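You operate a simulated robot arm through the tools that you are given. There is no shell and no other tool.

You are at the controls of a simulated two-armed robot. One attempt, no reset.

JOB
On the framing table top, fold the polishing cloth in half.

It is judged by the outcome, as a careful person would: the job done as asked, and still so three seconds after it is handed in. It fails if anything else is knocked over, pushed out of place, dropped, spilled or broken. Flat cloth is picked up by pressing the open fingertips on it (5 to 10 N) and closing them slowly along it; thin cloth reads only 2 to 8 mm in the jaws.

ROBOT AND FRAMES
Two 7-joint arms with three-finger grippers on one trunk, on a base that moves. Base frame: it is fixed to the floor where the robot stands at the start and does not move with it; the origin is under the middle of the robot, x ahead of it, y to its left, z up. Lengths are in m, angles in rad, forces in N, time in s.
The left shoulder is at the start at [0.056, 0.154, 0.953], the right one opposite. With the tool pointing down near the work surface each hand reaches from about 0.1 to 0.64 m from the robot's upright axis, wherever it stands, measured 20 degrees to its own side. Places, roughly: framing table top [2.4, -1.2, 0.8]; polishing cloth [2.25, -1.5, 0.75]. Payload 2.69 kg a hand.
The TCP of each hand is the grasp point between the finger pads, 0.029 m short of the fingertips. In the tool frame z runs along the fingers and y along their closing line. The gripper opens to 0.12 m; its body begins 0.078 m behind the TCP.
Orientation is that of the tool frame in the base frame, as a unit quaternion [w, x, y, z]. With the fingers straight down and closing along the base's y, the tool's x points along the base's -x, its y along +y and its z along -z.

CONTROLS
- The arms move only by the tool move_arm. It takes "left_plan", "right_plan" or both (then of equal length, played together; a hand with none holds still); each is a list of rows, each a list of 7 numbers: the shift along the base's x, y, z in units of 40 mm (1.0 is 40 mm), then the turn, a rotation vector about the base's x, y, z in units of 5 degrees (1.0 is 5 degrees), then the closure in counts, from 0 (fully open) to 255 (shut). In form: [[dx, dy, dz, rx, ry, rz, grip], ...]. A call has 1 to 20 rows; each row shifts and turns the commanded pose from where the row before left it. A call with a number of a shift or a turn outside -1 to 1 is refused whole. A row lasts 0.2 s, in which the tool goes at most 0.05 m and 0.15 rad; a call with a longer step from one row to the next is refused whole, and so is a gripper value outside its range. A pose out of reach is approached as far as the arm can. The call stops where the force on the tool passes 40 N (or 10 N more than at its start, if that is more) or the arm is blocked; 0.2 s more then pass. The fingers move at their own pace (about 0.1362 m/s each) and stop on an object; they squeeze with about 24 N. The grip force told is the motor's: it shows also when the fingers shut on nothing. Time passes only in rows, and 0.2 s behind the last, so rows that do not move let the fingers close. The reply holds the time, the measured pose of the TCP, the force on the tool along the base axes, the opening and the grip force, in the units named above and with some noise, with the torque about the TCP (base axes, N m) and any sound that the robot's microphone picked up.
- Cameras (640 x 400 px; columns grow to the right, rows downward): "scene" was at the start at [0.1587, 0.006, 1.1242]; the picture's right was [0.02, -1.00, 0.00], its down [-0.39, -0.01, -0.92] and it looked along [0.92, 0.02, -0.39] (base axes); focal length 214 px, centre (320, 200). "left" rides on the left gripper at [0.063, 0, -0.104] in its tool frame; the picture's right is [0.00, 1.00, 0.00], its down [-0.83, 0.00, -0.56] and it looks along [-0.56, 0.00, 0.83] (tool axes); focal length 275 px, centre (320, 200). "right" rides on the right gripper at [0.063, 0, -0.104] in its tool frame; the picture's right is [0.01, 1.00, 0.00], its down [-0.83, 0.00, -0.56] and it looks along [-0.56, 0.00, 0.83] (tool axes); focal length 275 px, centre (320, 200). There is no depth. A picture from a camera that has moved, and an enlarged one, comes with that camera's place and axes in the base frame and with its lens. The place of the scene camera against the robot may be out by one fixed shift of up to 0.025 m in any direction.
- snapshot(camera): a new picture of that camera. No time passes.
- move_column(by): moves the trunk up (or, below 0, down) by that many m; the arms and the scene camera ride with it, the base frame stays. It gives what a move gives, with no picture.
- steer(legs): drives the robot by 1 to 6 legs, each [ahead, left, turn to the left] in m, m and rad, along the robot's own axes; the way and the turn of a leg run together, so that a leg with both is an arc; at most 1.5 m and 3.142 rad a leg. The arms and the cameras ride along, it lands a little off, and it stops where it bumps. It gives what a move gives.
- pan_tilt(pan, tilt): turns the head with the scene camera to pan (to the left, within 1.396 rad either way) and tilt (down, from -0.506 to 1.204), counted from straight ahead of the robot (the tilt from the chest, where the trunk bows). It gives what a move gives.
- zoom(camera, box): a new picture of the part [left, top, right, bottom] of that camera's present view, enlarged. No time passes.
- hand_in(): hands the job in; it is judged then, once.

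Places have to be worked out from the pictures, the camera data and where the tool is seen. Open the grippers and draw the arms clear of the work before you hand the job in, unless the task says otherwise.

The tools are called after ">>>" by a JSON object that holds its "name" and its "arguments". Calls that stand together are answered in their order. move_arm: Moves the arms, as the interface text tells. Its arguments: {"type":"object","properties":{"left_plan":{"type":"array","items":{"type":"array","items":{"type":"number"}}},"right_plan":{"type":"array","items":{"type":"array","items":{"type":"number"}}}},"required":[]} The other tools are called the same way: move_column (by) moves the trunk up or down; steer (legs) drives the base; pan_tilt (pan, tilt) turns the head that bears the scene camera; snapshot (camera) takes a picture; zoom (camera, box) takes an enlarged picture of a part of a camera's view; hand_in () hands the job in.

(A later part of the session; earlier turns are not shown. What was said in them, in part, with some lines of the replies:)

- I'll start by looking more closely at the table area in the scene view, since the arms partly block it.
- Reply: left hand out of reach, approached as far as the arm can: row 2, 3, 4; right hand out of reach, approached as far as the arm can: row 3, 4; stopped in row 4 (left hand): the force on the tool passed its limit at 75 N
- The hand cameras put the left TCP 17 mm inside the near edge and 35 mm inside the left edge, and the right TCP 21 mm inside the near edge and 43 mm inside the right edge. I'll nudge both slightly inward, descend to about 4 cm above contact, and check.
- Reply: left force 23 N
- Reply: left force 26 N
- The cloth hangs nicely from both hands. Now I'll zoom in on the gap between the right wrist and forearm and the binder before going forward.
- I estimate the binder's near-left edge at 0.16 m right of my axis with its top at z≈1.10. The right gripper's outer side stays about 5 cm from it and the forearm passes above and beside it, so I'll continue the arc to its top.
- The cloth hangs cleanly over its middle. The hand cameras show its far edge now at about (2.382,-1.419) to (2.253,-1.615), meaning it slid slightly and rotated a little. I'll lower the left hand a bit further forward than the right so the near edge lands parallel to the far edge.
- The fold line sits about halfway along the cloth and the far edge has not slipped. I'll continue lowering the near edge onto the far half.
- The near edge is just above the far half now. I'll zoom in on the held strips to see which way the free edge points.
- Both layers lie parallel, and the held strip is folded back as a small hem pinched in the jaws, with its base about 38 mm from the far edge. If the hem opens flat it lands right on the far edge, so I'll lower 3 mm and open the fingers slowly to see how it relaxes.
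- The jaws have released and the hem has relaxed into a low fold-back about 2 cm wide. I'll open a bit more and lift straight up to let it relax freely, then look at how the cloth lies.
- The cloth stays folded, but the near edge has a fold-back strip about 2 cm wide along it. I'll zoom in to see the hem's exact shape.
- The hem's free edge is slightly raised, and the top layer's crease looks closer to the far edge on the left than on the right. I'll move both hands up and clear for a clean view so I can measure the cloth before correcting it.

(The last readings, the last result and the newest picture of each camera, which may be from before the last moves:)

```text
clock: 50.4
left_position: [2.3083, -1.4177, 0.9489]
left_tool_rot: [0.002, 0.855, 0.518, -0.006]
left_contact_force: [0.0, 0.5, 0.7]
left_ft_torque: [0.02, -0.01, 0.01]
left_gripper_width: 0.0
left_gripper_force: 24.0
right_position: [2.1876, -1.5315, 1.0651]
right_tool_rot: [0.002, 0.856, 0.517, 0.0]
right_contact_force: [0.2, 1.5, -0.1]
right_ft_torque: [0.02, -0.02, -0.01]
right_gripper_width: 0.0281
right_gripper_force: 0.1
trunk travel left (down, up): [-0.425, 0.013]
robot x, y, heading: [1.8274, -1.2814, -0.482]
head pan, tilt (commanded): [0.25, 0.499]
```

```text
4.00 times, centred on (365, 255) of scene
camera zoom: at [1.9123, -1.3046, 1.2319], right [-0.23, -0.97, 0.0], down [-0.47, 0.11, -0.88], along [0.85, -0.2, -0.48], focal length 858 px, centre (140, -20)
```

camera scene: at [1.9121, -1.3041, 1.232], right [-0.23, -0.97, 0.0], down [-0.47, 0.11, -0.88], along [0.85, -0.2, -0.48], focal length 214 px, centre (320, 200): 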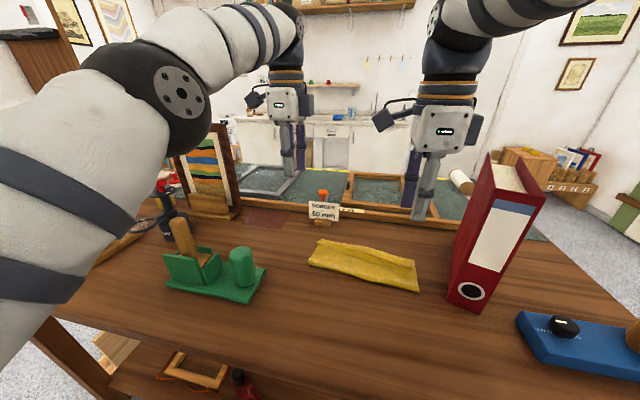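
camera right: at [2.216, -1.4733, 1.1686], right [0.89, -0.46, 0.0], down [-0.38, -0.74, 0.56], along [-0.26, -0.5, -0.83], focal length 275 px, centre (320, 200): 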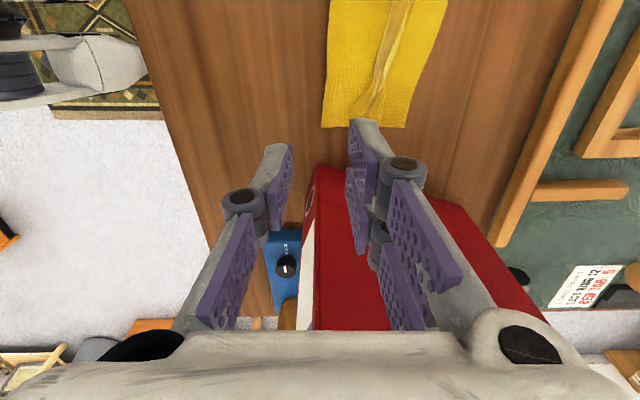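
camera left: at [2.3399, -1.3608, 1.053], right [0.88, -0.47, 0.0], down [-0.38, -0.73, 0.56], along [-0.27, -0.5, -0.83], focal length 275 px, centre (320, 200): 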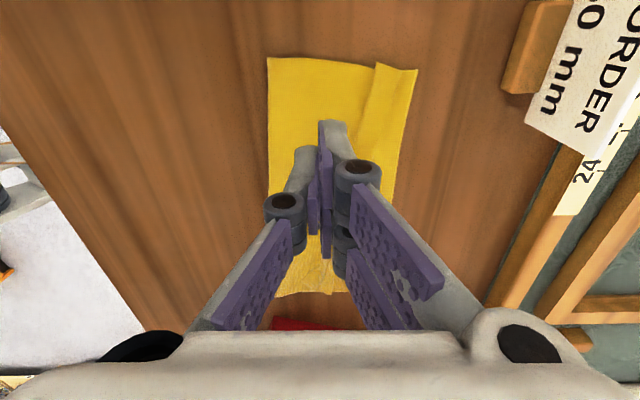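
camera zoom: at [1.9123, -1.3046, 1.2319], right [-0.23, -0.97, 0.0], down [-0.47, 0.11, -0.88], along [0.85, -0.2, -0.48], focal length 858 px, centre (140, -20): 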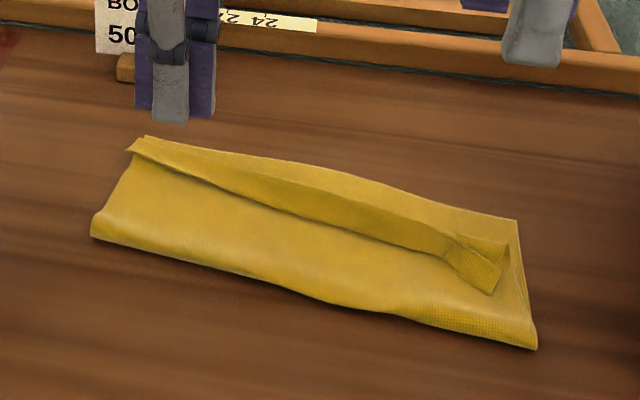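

The closed left fingertips are about 1 cm behind the strip's free edge. I'll descend to just above the cloth.

>>> {"name": "move_arm", "arguments": {"left_plan": [[0, 0, -0.5, 0, 0, 0, 255], [0, 0, -0.5, 0, 0, 0, 255], [0, 0, -0.35, 0, 0, 0, 255], [0, 0, -0.15, 0, 0, 0, 255], [0, 0, -0.05, 0, 0, 0, 255]]}}

>>> {"name": "zoom", "arguments": {"camera": "left", "box": [200, 50, 440, 200]}}

>>> {"name": "zoom", "arguments": {"camera": "scene", "box": [295, 205, 435, 305]}}

```text
clock: 51.6
left_position: [2.3112, -1.4182, 0.8883]
left_tool_rot: [0.001, 0.855, 0.518, -0.005]
left_contact_force: [1.1, 0.6, -0.6]
left_ft_torque: [-0.03, -0.01, 0.03]
left_gripper_width: 0.0002
left_gripper_force: 24.2
right_position: [2.1855, -1.5314, 1.0644]
right_tool_rot: [0.001, 0.856, 0.517, -0.001]
right_contact_force: [0.3, 0.5, 0.0]
right_ft_torque: [0.0, 0.0, 0.0]
right_gripper_width: 0.0284
right_gripper_force: 0.1
trunk travel left (down, up): [-0.425, 0.013]
robot x, y, heading: [1.8283, -1.2772, -0.485]
head pan, tilt (commanded): [0.25, 0.499]
```

```text
2.67 times, centred on (320, 125) of left
camera zoom: at [2.3412, -1.3611, 0.9918], right [0.88, -0.47, 0.0], down [-0.38, -0.73, 0.56], along [-0.27, -0.5, -0.83], focal length 734 px, centre (320, 400)
```

zoom: 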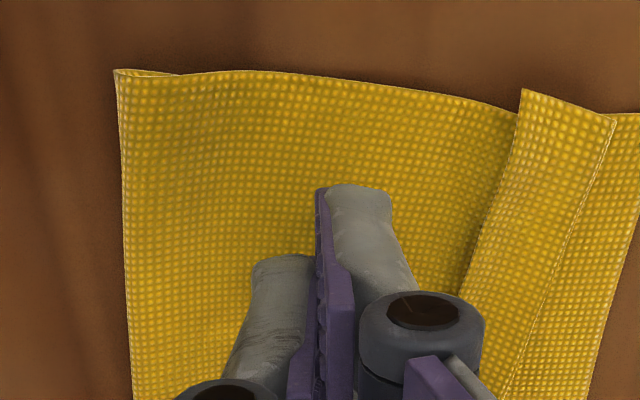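

```text
4.00 times, centred on (365, 255) of scene
camera zoom: at [1.9123, -1.3044, 1.2319], right [-0.23, -0.97, 0.0], down [-0.47, 0.11, -0.88], along [0.85, -0.2, -0.48], focal length 858 px, centre (140, -20)
```

zoom: 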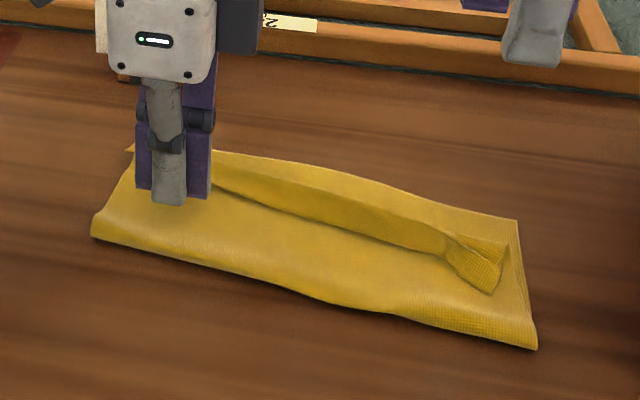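

No contact yet at z=0.888. I'll go down in 1 to 1.5 mm steps to find light contact.

>>> {"name": "move_arm", "arguments": {"left_plan": [[0, 0, -0.04, 0, 0, 0, 255], [0, 0, -0.04, 0, 0, 0, 255]]}}

```text
clock: 52.2
left_position: [2.3105, -1.4187, 0.8848]
left_tool_rot: [0.002, 0.856, 0.518, -0.005]
left_contact_force: [0.5, -0.6, 0.3]
left_ft_torque: [0.04, 0.01, 0.0]
left_gripper_width: 0.0
left_gripper_force: 24.2
right_position: [2.1874, -1.5299, 1.064]
right_tool_rot: [0.002, 0.856, 0.517, -0.001]
right_contact_force: [-0.2, 0.0, 0.4]
right_ft_torque: [-0.04, 0.0, 0.01]
right_gripper_width: 0.0281
right_gripper_force: 0.1
trunk travel left (down, up): [-0.425, 0.013]
robot x, y, heading: [1.8249, -1.2812, -0.483]
head pan, tilt (commanded): [0.25, 0.499]
```

Still free of the cloth with the tips just above it. I'll lower 1 mm more and sweep forward 32 mm, pushing the strip's free edge up and over.

>>> {"name": "move_arm", "arguments": {"left_plan": [[0, 0, -0.03, 0, 0, 0, 255], [0.0884, -0.0467, 0, 0, 0, 0, 255], [0.0884, -0.0467, 0, 0, 0, 0, 255], [0.0884, -0.0467, 0, 0, 0, 0, 255], [0.0884, -0.0467, 0, 0, 0, 0, 255], [0.0884, -0.0467, 0, 0, 0, 0, 255], [0.0884, -0.0467, 0, 0, 0, 0, 255], [0.0884, -0.0467, 0, 0, 0, 0, 255], [0.0884, -0.0467, 0, 0, 0, 0, 255]]}}

>>> {"name": "zoom", "arguments": {"camera": "left", "box": [200, 50, 440, 200]}}

>>> {"name": "zoom", "arguments": {"camera": "scene", "box": [295, 205, 435, 305]}}

```text
clock: 54.2
left_position: [2.3375, -1.4333, 0.8849]
left_tool_rot: [0.001, 0.855, 0.518, -0.005]
left_contact_force: [-0.2, 0.0, 0.2]
left_ft_torque: [0.06, 0.04, -0.01]
left_gripper_width: 0.0
left_gripper_force: 24.1
right_position: [2.1863, -1.5304, 1.0651]
right_tool_rot: [0.002, 0.856, 0.517, -0.001]
right_contact_force: [0.6, 0.8, -1.2]
right_ft_torque: [0.02, -0.02, 0.0]
right_gripper_width: 0.028
right_gripper_force: 0.1
trunk travel left (down, up): [-0.425, 0.013]
robot x, y, heading: [1.8259, -1.2832, -0.485]
head pan, tilt (commanded): [0.25, 0.499]
```

```text
2.67 times, centred on (320, 125) of left
camera zoom: at [2.3683, -1.3767, 0.9878], right [0.88, -0.47, 0.0], down [-0.38, -0.73, 0.56], along [-0.27, -0.5, -0.83], focal length 734 px, centre (320, 400)
```

zoom: 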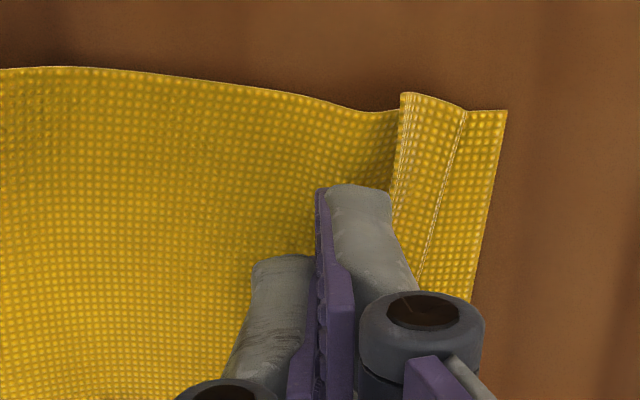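

```text
4.00 times, centred on (365, 255) of scene
camera zoom: at [1.9124, -1.3044, 1.2319], right [-0.23, -0.97, 0.0], down [-0.47, 0.11, -0.88], along [0.85, -0.2, -0.48], focal length 858 px, centre (140, -20)
```

zoom: 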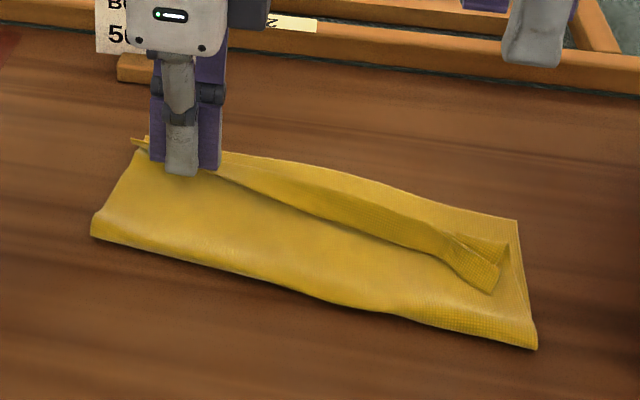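

The strip is narrowing in the view, so it is standing up against the fingers, and the lower layer is not dragging. I'll continue the sweep forward past the crease.

>>> {"name": "move_arm", "arguments": {"left_plan": [[0.0884, -0.0467, 0, 0, 0, 0, 255], [0.0884, -0.0467, 0, 0, 0, 0, 255], [0.0884, -0.0467, 0, 0, 0, 0, 255], [0.0884, -0.0467, 0, 0, 0, 0, 255]]}}

>>> {"name": "zoom", "arguments": {"camera": "left", "box": [200, 50, 440, 200]}}

>>> {"name": "zoom", "arguments": {"camera": "scene", "box": [295, 205, 435, 305]}}

```text
clock: 55.2
left_position: [2.3514, -1.4423, 0.8833]
left_tool_rot: [0.001, 0.856, 0.517, -0.006]
left_contact_force: [0.0, 0.0, 0.2]
left_ft_torque: [0.01, -0.02, -0.02]
left_gripper_width: 0.0002
left_gripper_force: 24.3
right_position: [2.1868, -1.5298, 1.0645]
right_tool_rot: [0.003, 0.856, 0.517, 0.0]
right_contact_force: [-0.2, 0.7, -1.1]
right_ft_torque: [-0.02, -0.06, 0.01]
right_gripper_width: 0.0283
right_gripper_force: 0.0
trunk travel left (down, up): [-0.425, 0.013]
robot x, y, heading: [1.8304, -1.2784, -0.486]
head pan, tilt (commanded): [0.25, 0.499]
```

```text
2.67 times, centred on (320, 125) of left
camera zoom: at [2.3819, -1.3846, 0.9867], right [0.88, -0.47, 0.0], down [-0.38, -0.73, 0.56], along [-0.27, -0.5, -0.83], focal length 734 px, centre (320, 400)
```

zoom: 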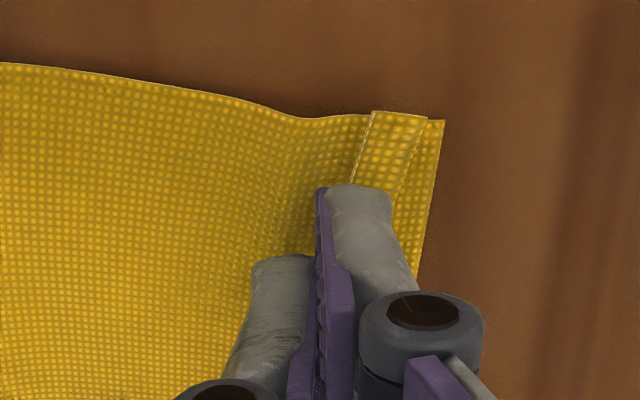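

```text
4.00 times, centred on (365, 255) of scene
camera zoom: at [1.9124, -1.3044, 1.2319], right [-0.23, -0.97, 0.0], down [-0.47, 0.11, -0.88], along [0.85, -0.2, -0.48], focal length 858 px, centre (140, -20)
```

zoom: 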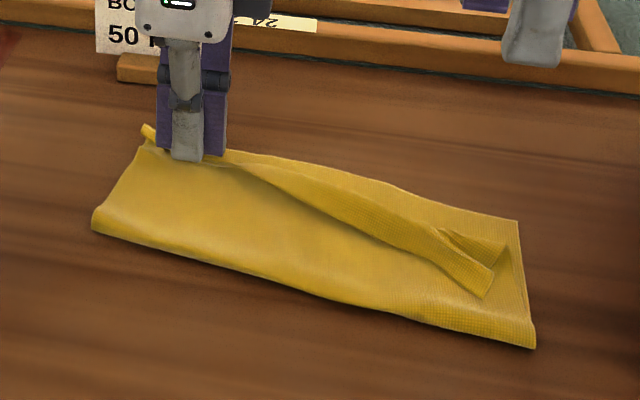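

The strip and crease have moved forward nearly to the far edge. I'll push another 16 mm to carry the strip fully over, then check.

>>> {"name": "move_arm", "arguments": {"left_plan": [[0.0884, -0.0467, 0, 0, 0, 0, 255], [0.0884, -0.0467, 0, 0, 0, 0, 255], [0.0884, -0.0467, 0, 0, 0, 0, 255], [0.0884, -0.0467, 0, 0, 0, 0, 255]]}}

>>> {"name": "zoom", "arguments": {"camera": "left", "box": [200, 50, 440, 200]}}

>>> {"name": "zoom", "arguments": {"camera": "scene", "box": [295, 205, 435, 305]}}

>>> {"name": "snapshot", "arguments": {"camera": "right"}}

```text
clock: 56.2
left_position: [2.3672, -1.4482, 0.8823]
left_tool_rot: [0.001, 0.856, 0.517, -0.006]
left_contact_force: [0.1, 0.0, 0.6]
left_ft_torque: [-0.01, -0.07, 0.01]
left_gripper_width: 0.0
left_gripper_force: 24.0
right_position: [2.1861, -1.5297, 1.0648]
right_tool_rot: [0.002, 0.856, 0.516, -0.001]
right_contact_force: [0.2, -0.3, 0.5]
right_ft_torque: [0.01, 0.0, 0.02]
right_gripper_width: 0.0282
right_gripper_force: 0.0
trunk travel left (down, up): [-0.425, 0.013]
robot x, y, heading: [1.8268, -1.2775, -0.482]
head pan, tilt (commanded): [0.25, 0.499]
```

```text
2.67 times, centred on (320, 125) of left
camera zoom: at [2.397, -1.3917, 0.9867], right [0.88, -0.47, 0.0], down [-0.38, -0.73, 0.56], along [-0.27, -0.5, -0.83], focal length 734 px, centre (320, 400)
```

zoom: 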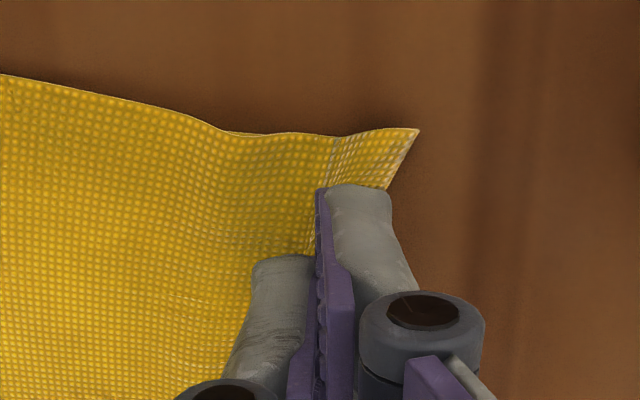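

```text
4.00 times, centred on (365, 255) of scene
camera zoom: at [1.9124, -1.3044, 1.2319], right [-0.23, -0.97, 0.0], down [-0.47, 0.11, -0.88], along [0.85, -0.2, -0.48], focal length 858 px, centre (140, -20)
```

zoom: 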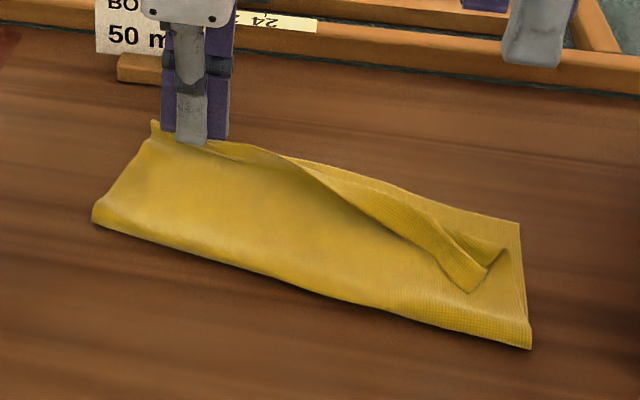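

```text
taken
camera right: at [2.2164, -1.4737, 1.1684], right [0.89, -0.46, 0.0], down [-0.38, -0.74, 0.56], along [-0.26, -0.5, -0.83], focal length 275 px, centre (320, 200)
```

right: 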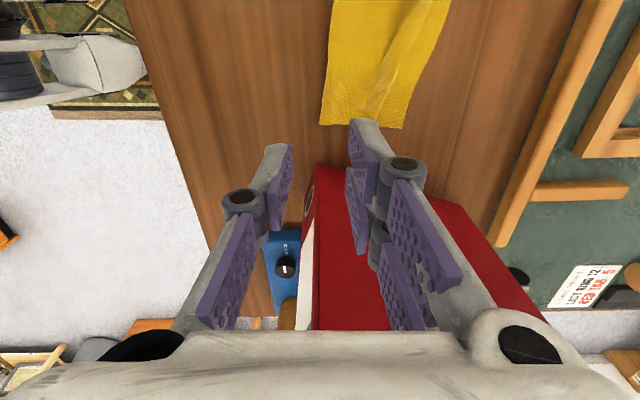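

The strip has flipped open at the left end. I'll raise the left hand and look at the new state before flipping the next section.

>>> {"name": "move_arm", "arguments": {"left_plan": [[0, 0, 0.3, 0, 0, 0, 255], [0, 0, 0.5, 0, 0, 0, 255], [0, 0, 0.5, 0, 0, 0, 255], [0, 0, 0.5, 0, 0, 0, 255]]}}

>>> {"name": "snapshot", "arguments": {"camera": "left"}}

>>> {"name": "zoom", "arguments": {"camera": "scene", "box": [295, 205, 435, 305]}}

>>> {"name": "zoom", "arguments": {"camera": "right", "box": [300, 0, 470, 140]}}

```text
clock: 57.2
left_position: [2.3612, -1.4462, 0.9545]
left_tool_rot: [0.002, 0.856, 0.517, -0.006]
left_contact_force: [0.3, 0.2, 0.0]
left_ft_torque: [0.01, -0.02, -0.02]
left_gripper_width: 0.0
left_gripper_force: 24.0
left hand out of reach, approached as far as the arm can: row 4
right_position: [2.187, -1.5299, 1.0644]
right_tool_rot: [0.001, 0.856, 0.517, -0.002]
right_contact_force: [-0.1, 0.2, -0.7]
right_ft_torque: [0.0, -0.02, 0.01]
right_gripper_width: 0.0281
right_gripper_force: 0.0
trunk travel left (down, up): [-0.425, 0.013]
robot x, y, heading: [1.827, -1.278, -0.484]
head pan, tilt (commanded): [0.25, 0.499]
```

```text
taken
camera left: at [2.3915, -1.3893, 1.0587], right [0.88, -0.47, 0.0], down [-0.38, -0.73, 0.56], along [-0.27, -0.5, -0.83], focal length 275 px, centre (320, 200)
```

left: 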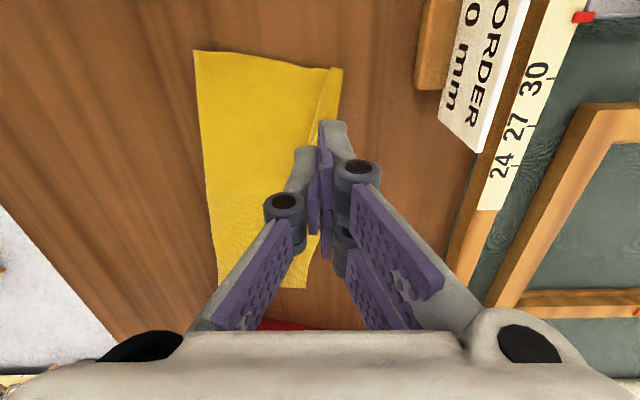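

```text
4.00 times, centred on (365, 255) of scene
camera zoom: at [1.9119, -1.3042, 1.232], right [-0.23, -0.97, 0.0], down [-0.47, 0.11, -0.88], along [0.85, -0.2, -0.48], focal length 858 px, centre (140, -20)
```

zoom: 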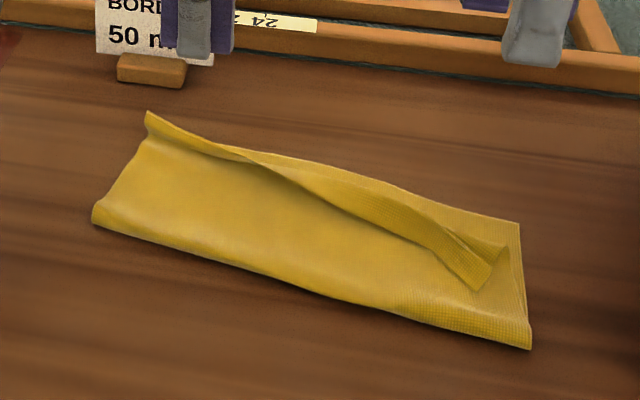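

```text
2.86 times, centred on (385, 70) of right
camera zoom: at [2.216, -1.4735, 1.1687], right [0.89, -0.46, 0.0], down [-0.38, -0.74, 0.56], along [-0.26, -0.5, -0.83], focal length 786 px, centre (134, 571)
```

zoom: 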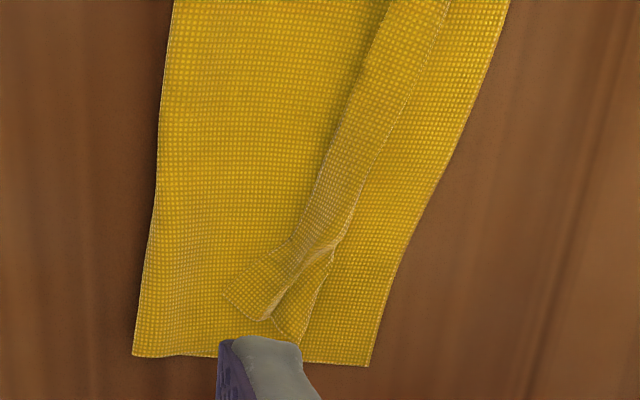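

The left end of the strip is now standing up or flipped. Next I'll flip the right end with the right hand: close its fingers, position behind the folded corner, and descend.

>>> {"name": "move_arm", "arguments": {"right_plan": [[0.03, -0.157, -0.5, 0, 0, 0, 255], [0, 0, -0.5, 0, 0, 0, 255], [0, 0, -0.5, 0, 0, 0, 255], [0, 0, -0.5, 0, 0, 0, 255], [0, 0, -0.5, 0, 0, 0, 255], [0, 0, -0.5, 0, 0, 0, 255], [0, 0, -0.5, 0, 0, 0, 255], [0, 0, -0.5, 0, 0, 0, 255]]}}

>>> {"name": "zoom", "arguments": {"camera": "right", "box": [200, 20, 440, 170]}}

>>> {"name": "zoom", "arguments": {"camera": "left", "box": [180, 30, 380, 155]}}

>>> {"name": "zoom", "arguments": {"camera": "scene", "box": [295, 205, 435, 305]}}

```text
clock: 59.0
left_position: [2.3615, -1.4461, 0.9544]
left_tool_rot: [0.001, 0.856, 0.517, -0.006]
left_contact_force: [0.1, 0.0, -0.6]
left_ft_torque: [0.01, 0.05, -0.02]
left_gripper_width: 0.0001
left_gripper_force: 23.9
right_position: [2.1893, -1.5348, 0.9041]
right_tool_rot: [0.002, 0.856, 0.518, -0.001]
right_contact_force: [-0.5, 0.2, 0.6]
right_ft_torque: [0.02, 0.01, -0.01]
right_gripper_width: 0.0001
right_gripper_force: 24.1
trunk travel left (down, up): [-0.425, 0.013]
robot x, y, heading: [1.8306, -1.2794, -0.482]
head pan, tilt (commanded): [0.25, 0.499]
```

```text
2.67 times, centred on (320, 95) of right
camera zoom: at [2.2174, -1.48, 1.0079], right [0.89, -0.46, 0.0], down [-0.38, -0.74, 0.56], along [-0.26, -0.5, -0.83], focal length 734 px, centre (320, 480)
```

zoom: 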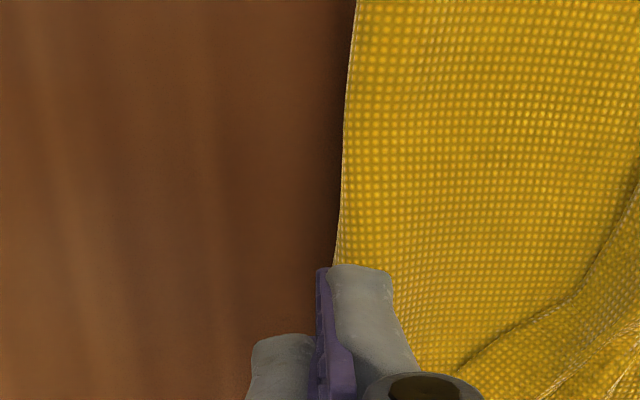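

```text
3.20 times, centred on (280, 92) of left
camera zoom: at [2.3921, -1.3894, 1.0578], right [0.88, -0.47, 0.0], down [-0.38, -0.73, 0.56], along [-0.27, -0.5, -0.83], focal length 881 px, centre (448, 544)
```

zoom: 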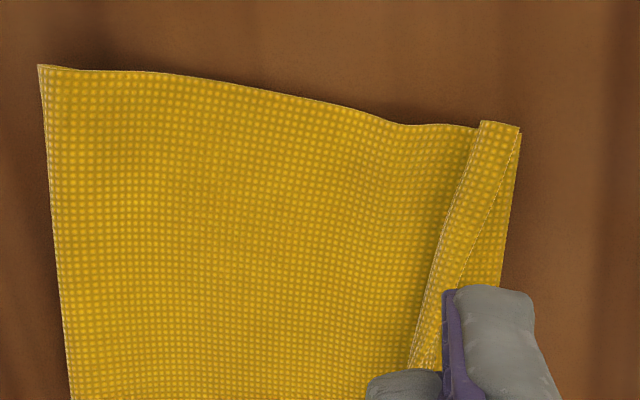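

```text
4.00 times, centred on (365, 255) of scene
camera zoom: at [1.9126, -1.3045, 1.2319], right [-0.23, -0.97, 0.0], down [-0.47, 0.11, -0.88], along [0.85, -0.2, -0.48], focal length 858 px, centre (140, -20)
```

zoom: 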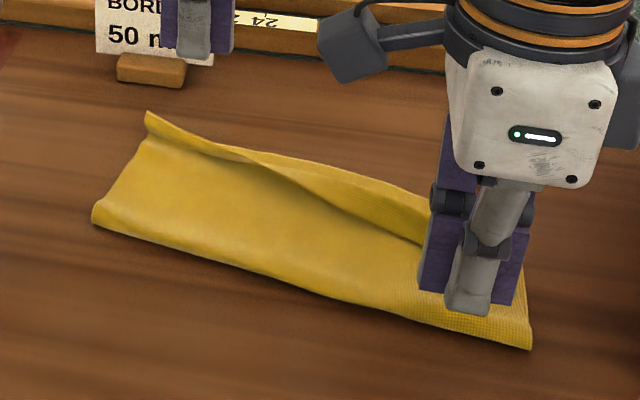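

I'll shift the right hand slightly forward off the fold bulge, lower to just above the top layer, and then sweep forward to flip the right end of the strip.

>>> {"name": "move_arm", "arguments": {"right_plan": [[0.133, -0.07, 0, 0, 0, 0, 255], [0, 0, -0.2, 0, 0, 0, 255], [0, 0, -0.2, 0, 0, 0, 255], [0, 0, -0.08, 0, 0, 0, 255]]}}

>>> {"name": "zoom", "arguments": {"camera": "right", "box": [200, 20, 500, 207]}}

```text
clock: 60.0
left_position: [2.3608, -1.4461, 0.9551]
left_tool_rot: [0.001, 0.856, 0.517, -0.005]
left_contact_force: [0.0, 0.8, 0.7]
left_ft_torque: [0.01, -0.01, 0.04]
left_gripper_width: 0.0001
left_gripper_force: 24.4
right_position: [2.1941, -1.5389, 0.8858]
right_tool_rot: [0.002, 0.856, 0.517, -0.001]
right_contact_force: [-1.1, 0.0, -0.8]
right_ft_torque: [0.02, 0.0, -0.01]
right_gripper_width: 0.0
right_gripper_force: 23.8
trunk travel left (down, up): [-0.425, 0.013]
robot x, y, heading: [1.8267, -1.2805, -0.484]
head pan, tilt (commanded): [0.25, 0.499]
```

```text
2.13 times, centred on (350, 114) of right
camera zoom: at [2.2225, -1.4822, 0.9889], right [0.89, -0.46, 0.0], down [-0.38, -0.74, 0.56], along [-0.26, -0.5, -0.83], focal length 587 px, centre (256, 384)
```

zoom: 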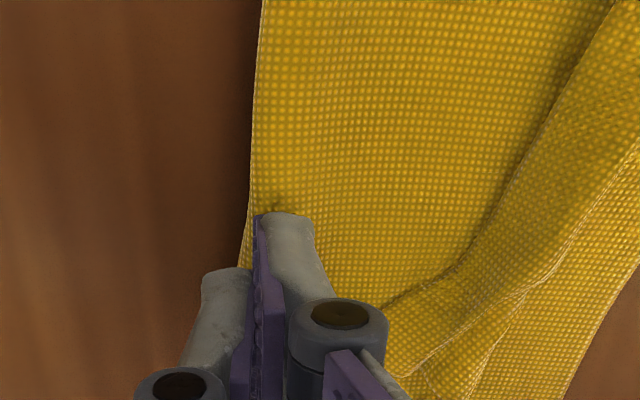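

The tips are clear and just above the top layer. I'll lower 1.5 mm and sweep forward 40 mm.

>>> {"name": "move_arm", "arguments": {"right_plan": [[0.0884, -0.0467, -0.04, 0, 0, 0, 255], [0.0884, -0.0467, 0, 0, 0, 0, 255], [0.0884, -0.0467, 0, 0, 0, 0, 255], [0.0884, -0.0467, 0, 0, 0, 0, 255], [0.0884, -0.0467, 0, 0, 0, 0, 255], [0.0884, -0.0467, 0, 0, 0, 0, 255], [0.0884, -0.0467, 0, 0, 0, 0, 255], [0.0884, -0.0467, 0, 0, 0, 0, 255], [0.0884, -0.0467, 0, 0, 0, 0, 255], [0.0884, -0.0467, 0, 0, 0, 0, 255]]}}

>>> {"name": "zoom", "arguments": {"camera": "right", "box": [200, 20, 500, 207]}}

>>> {"name": "zoom", "arguments": {"camera": "scene", "box": [295, 205, 435, 305]}}

```text
clock: 62.2
left_position: [2.3607, -1.4473, 0.9551]
left_tool_rot: [0.0, 0.856, 0.517, -0.006]
left_contact_force: [0.3, -0.1, -0.4]
left_ft_torque: [0.0, -0.01, 0.02]
left_gripper_width: 0.0
left_gripper_force: 24.2
right_position: [2.2277, -1.5585, 0.8835]
right_tool_rot: [0.002, 0.856, 0.517, -0.002]
right_contact_force: [0.5, 0.1, -0.2]
right_ft_torque: [0.04, 0.01, -0.02]
right_gripper_width: 0.0002
right_gripper_force: 23.9
trunk travel left (down, up): [-0.425, 0.013]
robot x, y, heading: [1.8262, -1.2795, -0.48]
head pan, tilt (commanded): [0.25, 0.499]
```

```text
2.13 times, centred on (350, 114) of right
camera zoom: at [2.2575, -1.5027, 0.9869], right [0.89, -0.46, 0.0], down [-0.38, -0.74, 0.56], along [-0.26, -0.5, -0.83], focal length 587 px, centre (256, 384)
```

zoom: 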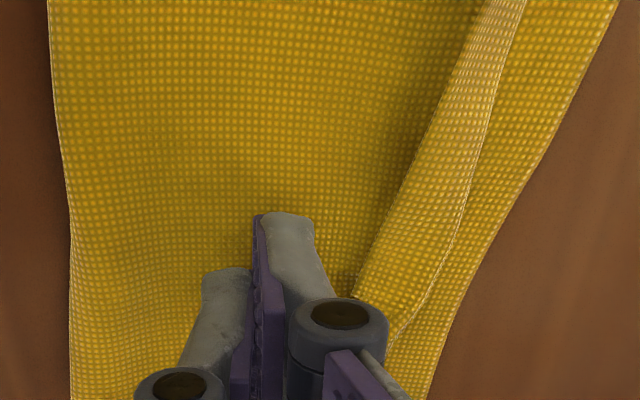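

```text
4.00 times, centred on (365, 255) of scene
camera zoom: at [1.9124, -1.3044, 1.2319], right [-0.23, -0.97, 0.0], down [-0.47, 0.11, -0.88], along [0.85, -0.2, -0.48], focal length 858 px, centre (140, -20)
```

zoom: 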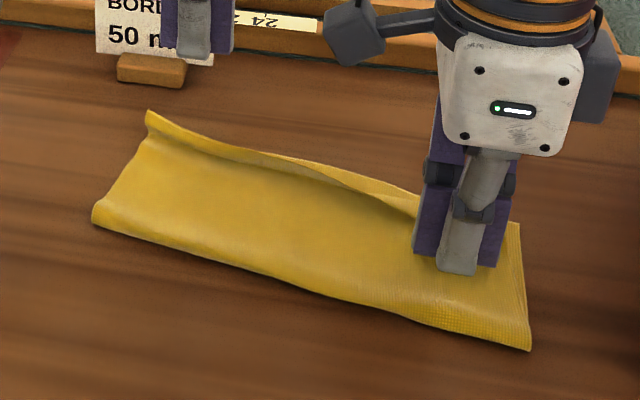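

The strip is standing up and moving over ahead of the right fingers. I'll continue another 36 mm so it goes past the crease to the far edge.

>>> {"name": "move_arm", "arguments": {"right_plan": [[0.0884, -0.0467, 0, 0, 0, 0, 255], [0.0884, -0.0467, 0, 0, 0, 0, 255], [0.0884, -0.0467, 0, 0, 0, 0, 255], [0.0884, -0.0467, 0, 0, 0, 0, 255], [0.0884, -0.0467, 0, 0, 0, 0, 255], [0.0884, -0.0467, 0, 0, 0, 0, 255], [0.0884, -0.0467, 0, 0, 0, 0, 255], [0.0884, -0.0467, 0, 0, 0, 0, 255], [0.0884, -0.0467, 0, 0, 0, 0, 255]]}}

>>> {"name": "zoom", "arguments": {"camera": "right", "box": [200, 20, 500, 207]}}

>>> {"name": "zoom", "arguments": {"camera": "scene", "box": [295, 205, 435, 305]}}

```text
clock: 64.2
left_position: [2.3608, -1.4467, 0.9557]
left_tool_rot: [0.001, 0.856, 0.517, -0.006]
left_contact_force: [0.5, 0.6, 0.1]
left_ft_torque: [0.0, 0.01, -0.01]
left_gripper_width: 0.0001
left_gripper_force: 24.0
right_position: [2.2587, -1.5773, 0.8844]
right_tool_rot: [0.002, 0.856, 0.518, -0.002]
right_contact_force: [-0.1, -0.6, -0.2]
right_ft_torque: [-0.05, -0.03, 0.01]
right_gripper_width: 0.0001
right_gripper_force: 23.8
trunk travel left (down, up): [-0.425, 0.013]
robot x, y, heading: [1.8278, -1.2786, -0.481]
head pan, tilt (commanded): [0.25, 0.499]
```

```text
2.13 times, centred on (350, 114) of right
camera zoom: at [2.2884, -1.5189, 0.9878], right [0.89, -0.46, 0.0], down [-0.38, -0.74, 0.56], along [-0.26, -0.5, -0.83], focal length 587 px, centre (256, 384)
```

zoom: 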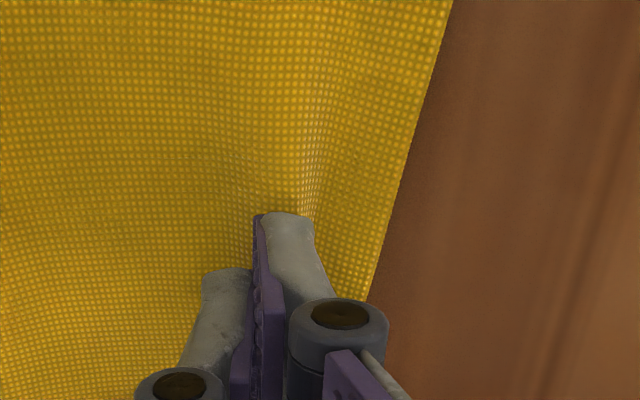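

```text
4.00 times, centred on (365, 255) of scene
camera zoom: at [1.9124, -1.3044, 1.2319], right [-0.23, -0.97, 0.0], down [-0.47, 0.11, -0.88], along [0.85, -0.2, -0.48], focal length 858 px, centre (140, -20)
```

zoom: 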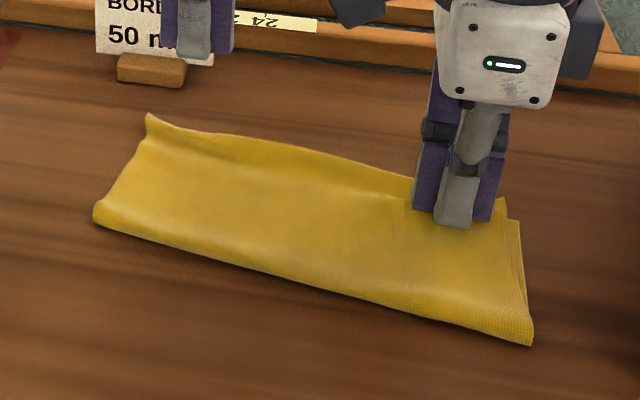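

The strip has flipped fully open over the right and middle sections, and the top layer now reaches the far edge. I'll lift the right hand straight up and check that it stays.

>>> {"name": "move_arm", "arguments": {"right_plan": [[0, 0, 0.2, 0, 0, 0, 255], [0, 0, 0.4, 0, 0, 0, 255], [0, 0, 0.5, 0, 0, 0, 255], [-0.22, 0.117, 0.5, 0, 0, 0, 255], [-0.44, 0.234, 0.5, 0, 0, 0, 255], [-0.44, 0.234, 0.5, 0, 0, 0, 255]]}}

>>> {"name": "snapshot", "arguments": {"camera": "right"}}

>>> {"name": "zoom", "arguments": {"camera": "left", "box": [180, 30, 380, 155]}}

>>> {"name": "zoom", "arguments": {"camera": "scene", "box": [295, 205, 435, 305]}}

```text
clock: 65.6
left_position: [2.361, -1.4452, 0.9572]
left_tool_rot: [0.001, 0.856, 0.517, -0.006]
left_contact_force: [-0.5, 0.3, 0.4]
left_ft_torque: [0.0, 0.01, 0.0]
left_gripper_width: 0.0
left_gripper_force: 23.7
right_position: [2.2142, -1.5522, 0.9879]
right_tool_rot: [0.002, 0.856, 0.517, -0.001]
right_contact_force: [-0.2, -0.1, -0.3]
right_ft_torque: [0.0, 0.0, 0.01]
right_gripper_width: 0.0002
right_gripper_force: 23.8
trunk travel left (down, up): [-0.425, 0.013]
robot x, y, heading: [1.8259, -1.2766, -0.484]
head pan, tilt (commanded): [0.25, 0.499]
```

```text
taken
camera right: at [2.243, -1.496, 1.091], right [0.89, -0.46, 0.0], down [-0.38, -0.74, 0.56], along [-0.26, -0.5, -0.83], focal length 275 px, centre (320, 200)
```

right: 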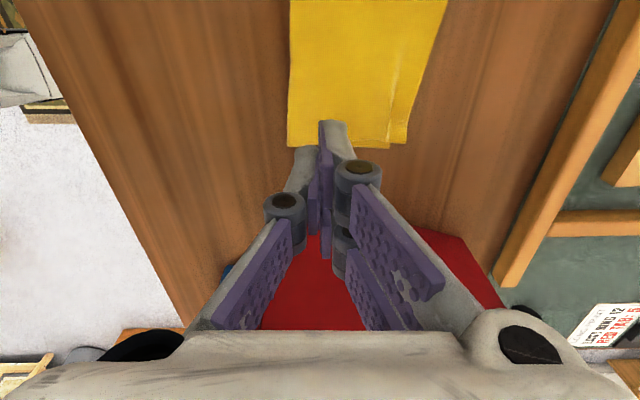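

```text
3.20 times, centred on (280, 92) of left
camera zoom: at [2.3914, -1.3891, 1.0587], right [0.88, -0.47, 0.0], down [-0.38, -0.73, 0.56], along [-0.27, -0.5, -0.83], focal length 881 px, centre (448, 544)
```

zoom: 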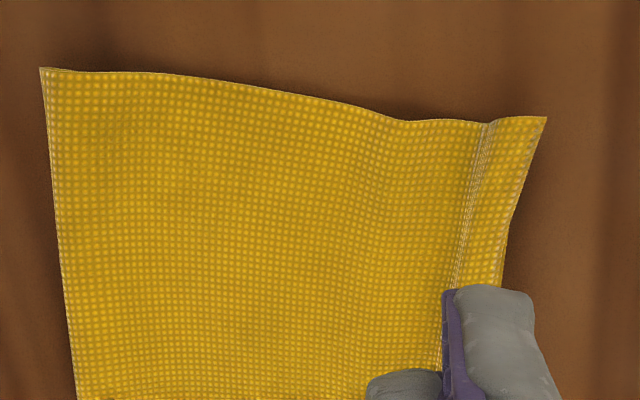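

```text
4.00 times, centred on (365, 255) of scene
camera zoom: at [1.9117, -1.304, 1.2321], right [-0.23, -0.97, 0.0], down [-0.47, 0.11, -0.88], along [0.85, -0.2, -0.48], focal length 858 px, centre (140, -20)
```

zoom: 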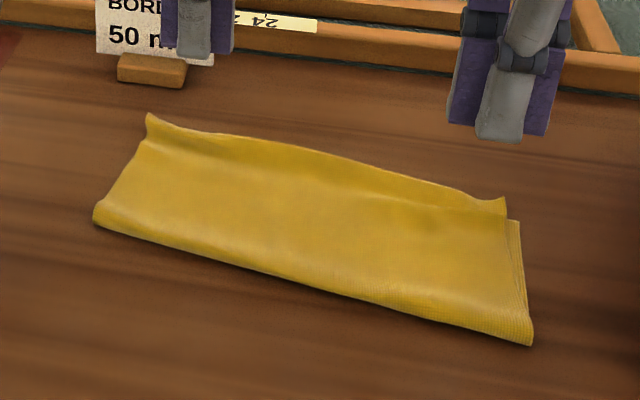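

The strip has unfolded along its whole length and stays there after lifting. I'll move both hands up and clear, with the left fully open for an unobstructed camera view, and measure how well the edges line up.

>>> {"name": "move_arm", "arguments": {"left_plan": [[-0.05, 0.05, 0.384, 0, 0, 0, 255], [0.02, 0.4, 0.384, 0, 0, 0, 255], [0.02, 0.4, 0.384, 0, 0, 0, 200], [0.02, 0.4, 0.384, 0, 0, 0, 100], [0.02, 0.4, 0.384, 0, 0, 0, 0], [0.02, 0.4, 0.384, 0, 0, 0, 0], [0.02, 0.4, 0.384, 0, 0, 0, 0], [0.02, 0.4, 0.384, 0, 0, 0, 0]], "right_plan": [[-0.083, 0.044, 0.25, 0, 0, 0, 255], [-0.083, 0.044, 0.25, 0, 0, 0, 255], [-0.083, 0.044, 0.25, 0, 0, 0, 255], [-0.083, 0.044, 0.25, 0, 0, 0, 255], [-0.083, 0.044, 0.25, 0, 0, 0, 255], [-0.083, 0.044, 0.25, 0, 0, 0, 255], [-0.083, 0.044, 0.25, 0, 0, 0, 255], [-0.083, 0.044, 0.25, 0, 0, 0, 255]]}}

>>> {"name": "snapshot", "arguments": {"camera": "left"}}

>>> {"name": "zoom", "arguments": {"camera": "left", "box": [220, 100, 420, 280]}}

>>> {"name": "zoom", "arguments": {"camera": "right", "box": [240, 0, 480, 150]}}

>>> {"name": "zoom", "arguments": {"camera": "scene", "box": [295, 225, 435, 305]}}

```text
clock: 67.4
left_position: [2.3778, -1.3469, 1.0783]
left_tool_rot: [0.0, 0.856, 0.517, -0.006]
left_contact_force: [0.0, -0.6, 0.2]
left_ft_torque: [-0.01, -0.03, -0.02]
left_gripper_width: 0.1201
left_gripper_force: 0.1
left hand out of reach, approached as far as the arm can: row 3, 4, 5, 6, 8
right_position: [2.1881, -1.5375, 1.0663]
right_tool_rot: [0.002, 0.856, 0.517, -0.001]
right_contact_force: [0.5, -0.8, -0.1]
right_ft_torque: [-0.02, -0.01, 0.01]
right_gripper_width: 0.0
right_gripper_force: 24.1
trunk travel left (down, up): [-0.425, 0.013]
robot x, y, heading: [1.8285, -1.2794, -0.483]
head pan, tilt (commanded): [0.25, 0.499]
```

```text
taken
camera left: at [2.4093, -1.2912, 1.182], right [0.88, -0.47, -0.01], down [-0.38, -0.73, 0.56], along [-0.27, -0.49, -0.83], focal length 275 px, centre (320, 200)
```

left: 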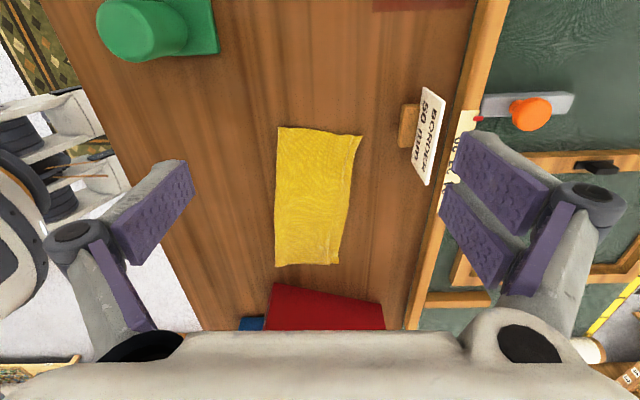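

```text
2.22 times, centred on (320, 190) of left
camera zoom: at [2.4093, -1.2912, 1.182], right [0.88, -0.47, -0.01], down [-0.38, -0.73, 0.56], along [-0.27, -0.49, -0.83], focal length 612 px, centre (320, 222)
```

zoom: 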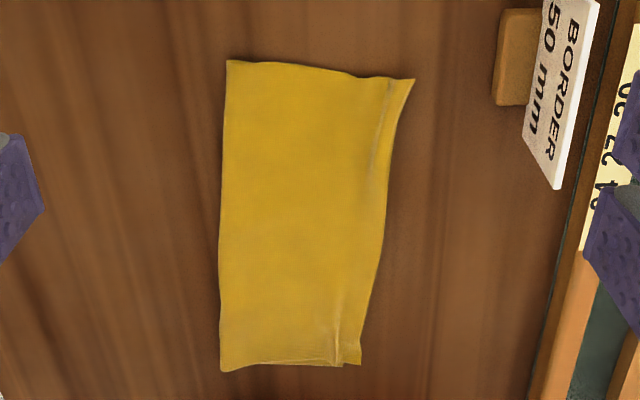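

```text
2.67 times, centred on (360, 75) of right
camera zoom: at [2.218, -1.4812, 1.1704], right [0.89, -0.46, 0.0], down [-0.38, -0.74, 0.56], along [-0.26, -0.5, -0.83], focal length 734 px, centre (213, 533)
```

zoom: 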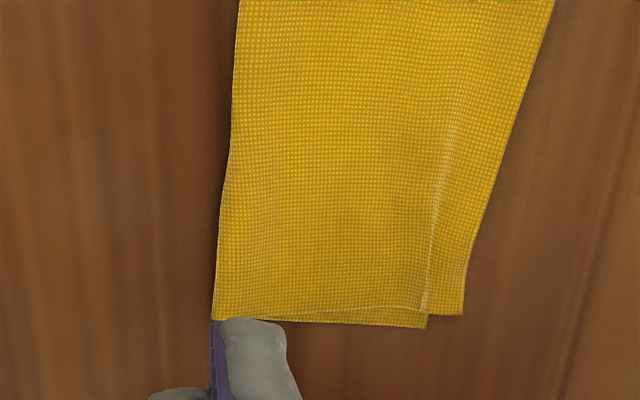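

```text
4.57 times, centred on (365, 265) of scene
camera zoom: at [1.912, -1.3044, 1.232], right [-0.23, -0.97, 0.0], down [-0.47, 0.11, -0.88], along [0.85, -0.2, -0.48], focal length 980 px, centre (114, -97)
```

zoom: 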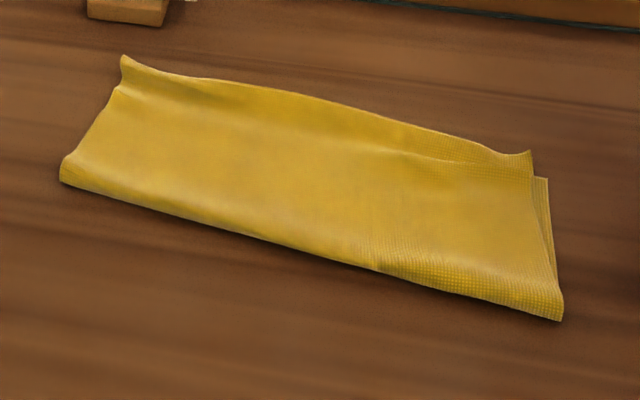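

The fold is good: the top layer's edge lies along the far edge with about 1.5 cm uniform overhang, both sides are parallel, and the hem is open. I'll now open the right gripper and draw both hands back and up, clear of the cloth.

>>> {"name": "move_arm", "arguments": {"left_plan": [[-0.22, 0.117, 0.2, 0, 0, 0, 0], [-0.22, 0.117, 0.2, 0, 0, 0, 0], [-0.22, 0.117, 0.2, 0, 0, 0, 0], [-0.22, 0.117, 0.2, 0, 0, 0, 0], [-0.22, 0.117, 0.1, 0, 0, 0, 0], [-0.22, 0.117, 0.1, 0, 0, 0, 0]], "right_plan": [[-0.1, 0.053, 0.3, 0, 0, 0, 255], [-0.1, 0.053, 0.3, 0, 0, 0, 200], [-0.1, 0.053, 0.3, 0, 0, 0, 120], [-0.1, 0.053, 0.3, 0, 0, 0, 60], [-0.1, 0.053, 0.2, 0, 0, 0, 0], [-0.1, 0.053, 0.1, 0, 0, 0, 0]]}}

>>> {"name": "snapshot", "arguments": {"camera": "scene"}}

>>> {"name": "snapshot", "arguments": {"camera": "left"}}

>>> {"name": "snapshot", "arguments": {"camera": "right"}}

```text
clock: 68.8
left_position: [2.338, -1.3279, 1.1209]
left_tool_rot: [0.001, 0.856, 0.518, -0.005]
left_contact_force: [-0.9, -0.5, 0.4]
left_ft_torque: [0.01, -0.04, 0.02]
left_gripper_width: 0.12
left_gripper_force: 0.1
left hand out of reach, approached as far as the arm can: row 1, 2
right_position: [2.1636, -1.5243, 1.1273]
right_tool_rot: [0.002, 0.856, 0.517, -0.001]
right_contact_force: [0.0, 0.6, 0.5]
right_ft_torque: [0.0, 0.0, 0.0]
right_gripper_width: 0.12
right_gripper_force: 0.1
trunk travel left (down, up): [-0.425, 0.013]
robot x, y, heading: [1.8292, -1.2819, -0.484]
head pan, tilt (commanded): [0.25, 0.499]
```

```text
taken
camera scene: at [1.9119, -1.3041, 1.232], right [-0.23, -0.97, 0.0], down [-0.47, 0.11, -0.88], along [0.85, -0.2, -0.48], focal length 214 px, centre (320, 200)
```

scene: 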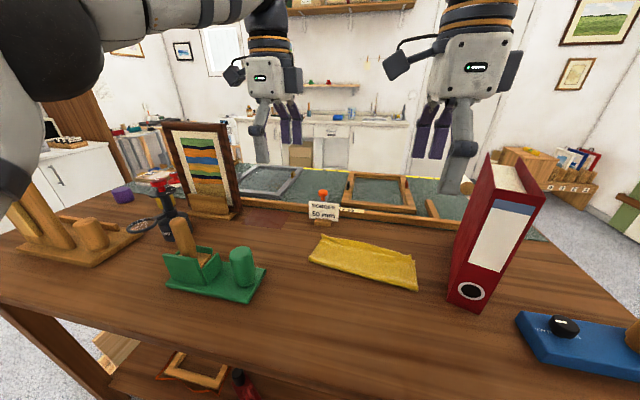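

```text
taken
camera left: at [2.3685, -1.2706, 1.2238], right [0.88, -0.47, 0.0], down [-0.38, -0.73, 0.56], along [-0.27, -0.5, -0.83], focal length 275 px, centre (320, 200)
```

left: 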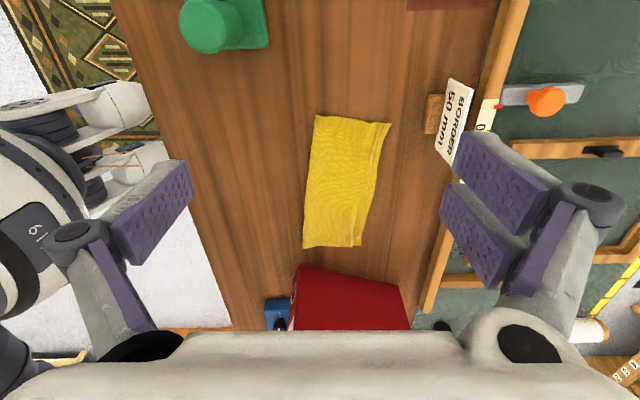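

```text
taken
camera right: at [2.1936, -1.4678, 1.2313], right [0.89, -0.46, 0.0], down [-0.38, -0.74, 0.56], along [-0.26, -0.5, -0.83], focal length 275 px, centre (320, 200)
```

right: 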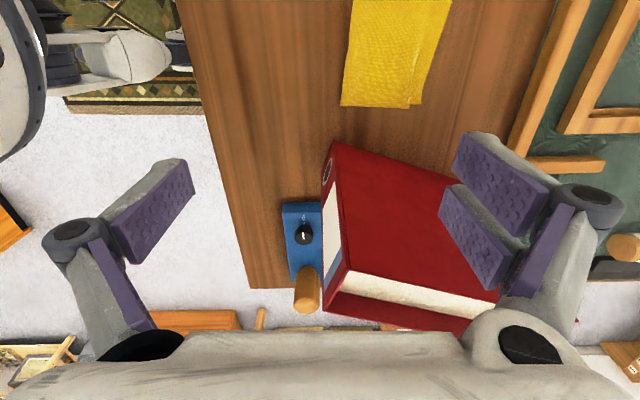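

Everything else on the table looks undisturbed. I'll take a close look at the folded cloth from both hand cameras for a last check.

>>> {"name": "zoom", "arguments": {"camera": "left", "box": [270, 100, 430, 260]}}

>>> {"name": "zoom", "arguments": {"camera": "right", "box": [310, 0, 490, 130]}}

>>> {"name": "zoom", "arguments": {"camera": "scene", "box": [295, 225, 435, 305]}}

```text
2.50 times, centred on (350, 180) of left
camera zoom: at [2.3685, -1.2706, 1.2238], right [0.88, -0.47, 0.0], down [-0.38, -0.73, 0.56], along [-0.27, -0.5, -0.83], focal length 688 px, centre (245, 250)
```

zoom: 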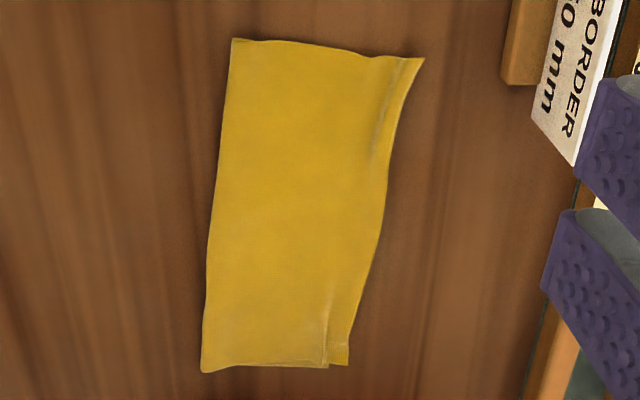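

```text
3.08 times, centred on (400, 65) of right
camera zoom: at [2.1936, -1.4678, 1.2313], right [0.89, -0.46, 0.0], down [-0.38, -0.74, 0.56], along [-0.26, -0.5, -0.83], focal length 847 px, centre (74, 615)
```

zoom: 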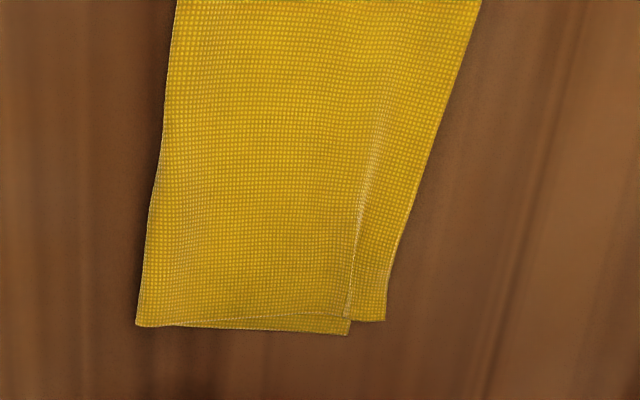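

```text
4.57 times, centred on (365, 265) of scene
camera zoom: at [1.9119, -1.3041, 1.232], right [-0.23, -0.97, 0.0], down [-0.47, 0.11, -0.88], along [0.85, -0.2, -0.48], focal length 980 px, centre (114, -97)
```

zoom: 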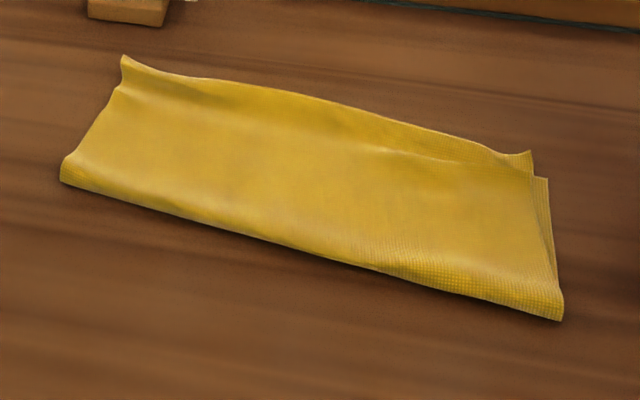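

The cloth is folded in half, with the edges parallel and lying within about 1.5 cm, and nothing else has moved. I'll back the base straight away from the table so the arms are well clear, then check once more.

>>> {"name": "steer", "arguments": {"legs": [[-0.3, 0, 0]]}}

>>> {"name": "pan_tilt", "arguments": {"pan": 0.0, "tilt": 0.5}}

>>> {"name": "snapshot", "arguments": {"camera": "scene"}}

>>> {"name": "zoom", "arguments": {"camera": "scene", "box": [230, 130, 470, 280]}}

```text
clock: 70.8
left_position: [2.0728, -1.1891, 1.1207]
left_tool_rot: [0.001, 0.856, 0.517, -0.005]
left_contact_force: [-0.1, 0.4, 0.2]
left_ft_torque: [-0.03, -0.06, -0.04]
left_gripper_width: 0.12
left_gripper_force: 0.1
right_position: [1.898, -1.3861, 1.127]
right_tool_rot: [0.002, 0.856, 0.517, -0.001]
right_contact_force: [0.1, 0.1, -0.4]
right_ft_torque: [-0.02, -0.04, -0.01]
right_gripper_width: 0.12
right_gripper_force: 0.1
trunk travel left (down, up): [-0.425, 0.013]
robot x, y, heading: [1.5628, -1.1403, -0.491]
head pan, tilt (commanded): [0.25, 0.499]
```

```text
clock: 71.6
left_position: [2.0727, -1.1894, 1.1204]
left_tool_rot: [0.001, 0.856, 0.516, -0.005]
left_contact_force: [-0.6, -0.6, 0.1]
left_ft_torque: [-0.03, 0.01, -0.01]
left_gripper_width: 0.1198
left_gripper_force: 0.0
right_position: [1.8981, -1.386, 1.1267]
right_tool_rot: [0.002, 0.857, 0.516, -0.001]
right_contact_force: [1.1, 0.3, -0.1]
right_ft_torque: [0.0, -0.01, -0.02]
right_gripper_width: 0.12
right_gripper_force: 0.1
trunk travel left (down, up): [-0.425, 0.013]
robot x, y, heading: [1.5633, -1.1383, -0.483]
head pan, tilt (commanded): [0.0, 0.499]
```

```text
taken
camera scene: at [1.642, -1.1794, 1.232], right [-0.4, -0.92, 0.0], down [-0.44, 0.19, -0.88], along [0.81, -0.35, -0.48], focal length 214 px, centre (320, 200)
```

scene: 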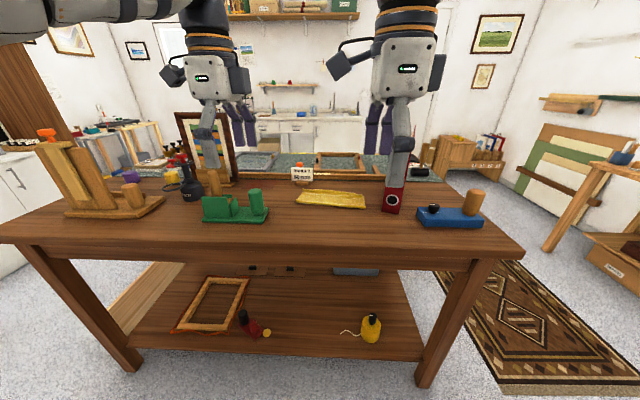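

```text
2.67 times, centred on (350, 205) of scene
camera zoom: at [1.642, -1.1794, 1.232], right [-0.4, -0.92, 0.0], down [-0.44, 0.19, -0.88], along [0.81, -0.35, -0.48], focal length 572 px, centre (240, 187)
```

zoom: 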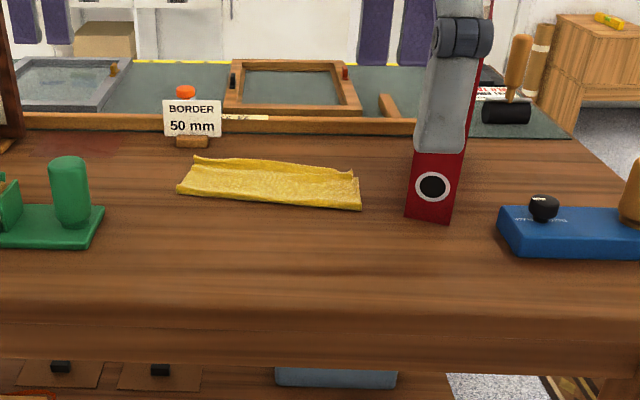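

The cloth lies folded in half on the table, the sign, binder and tools are all where they were, and both grippers are open and clear. I'm handing the job in.

>>> {"name": "hand_in", "arguments": {}}

```text
The job is handed in.
```

The polishing cloth is folded in half on the framing table, near edge over far edge, and the job is handed in. I don't have a verdict back yet.

- **Alignment:** the two edges are parallel. The top layer overhangs the bottom one by about 1.5 cm along its length, so the halves are close but not exact. I left it there because dragging the top layer back risked creasing it.
- **Flatness:** the strip I gripped first folded back on itself, so I flipped it open with the closed fingers. The far-left corner still lifted slightly when I last looked.
- **Everything else:** the last camera views showed the sign, binder and tools where they had been. Both grippers were open, and the robot had backed about 0.3 m away from the table.
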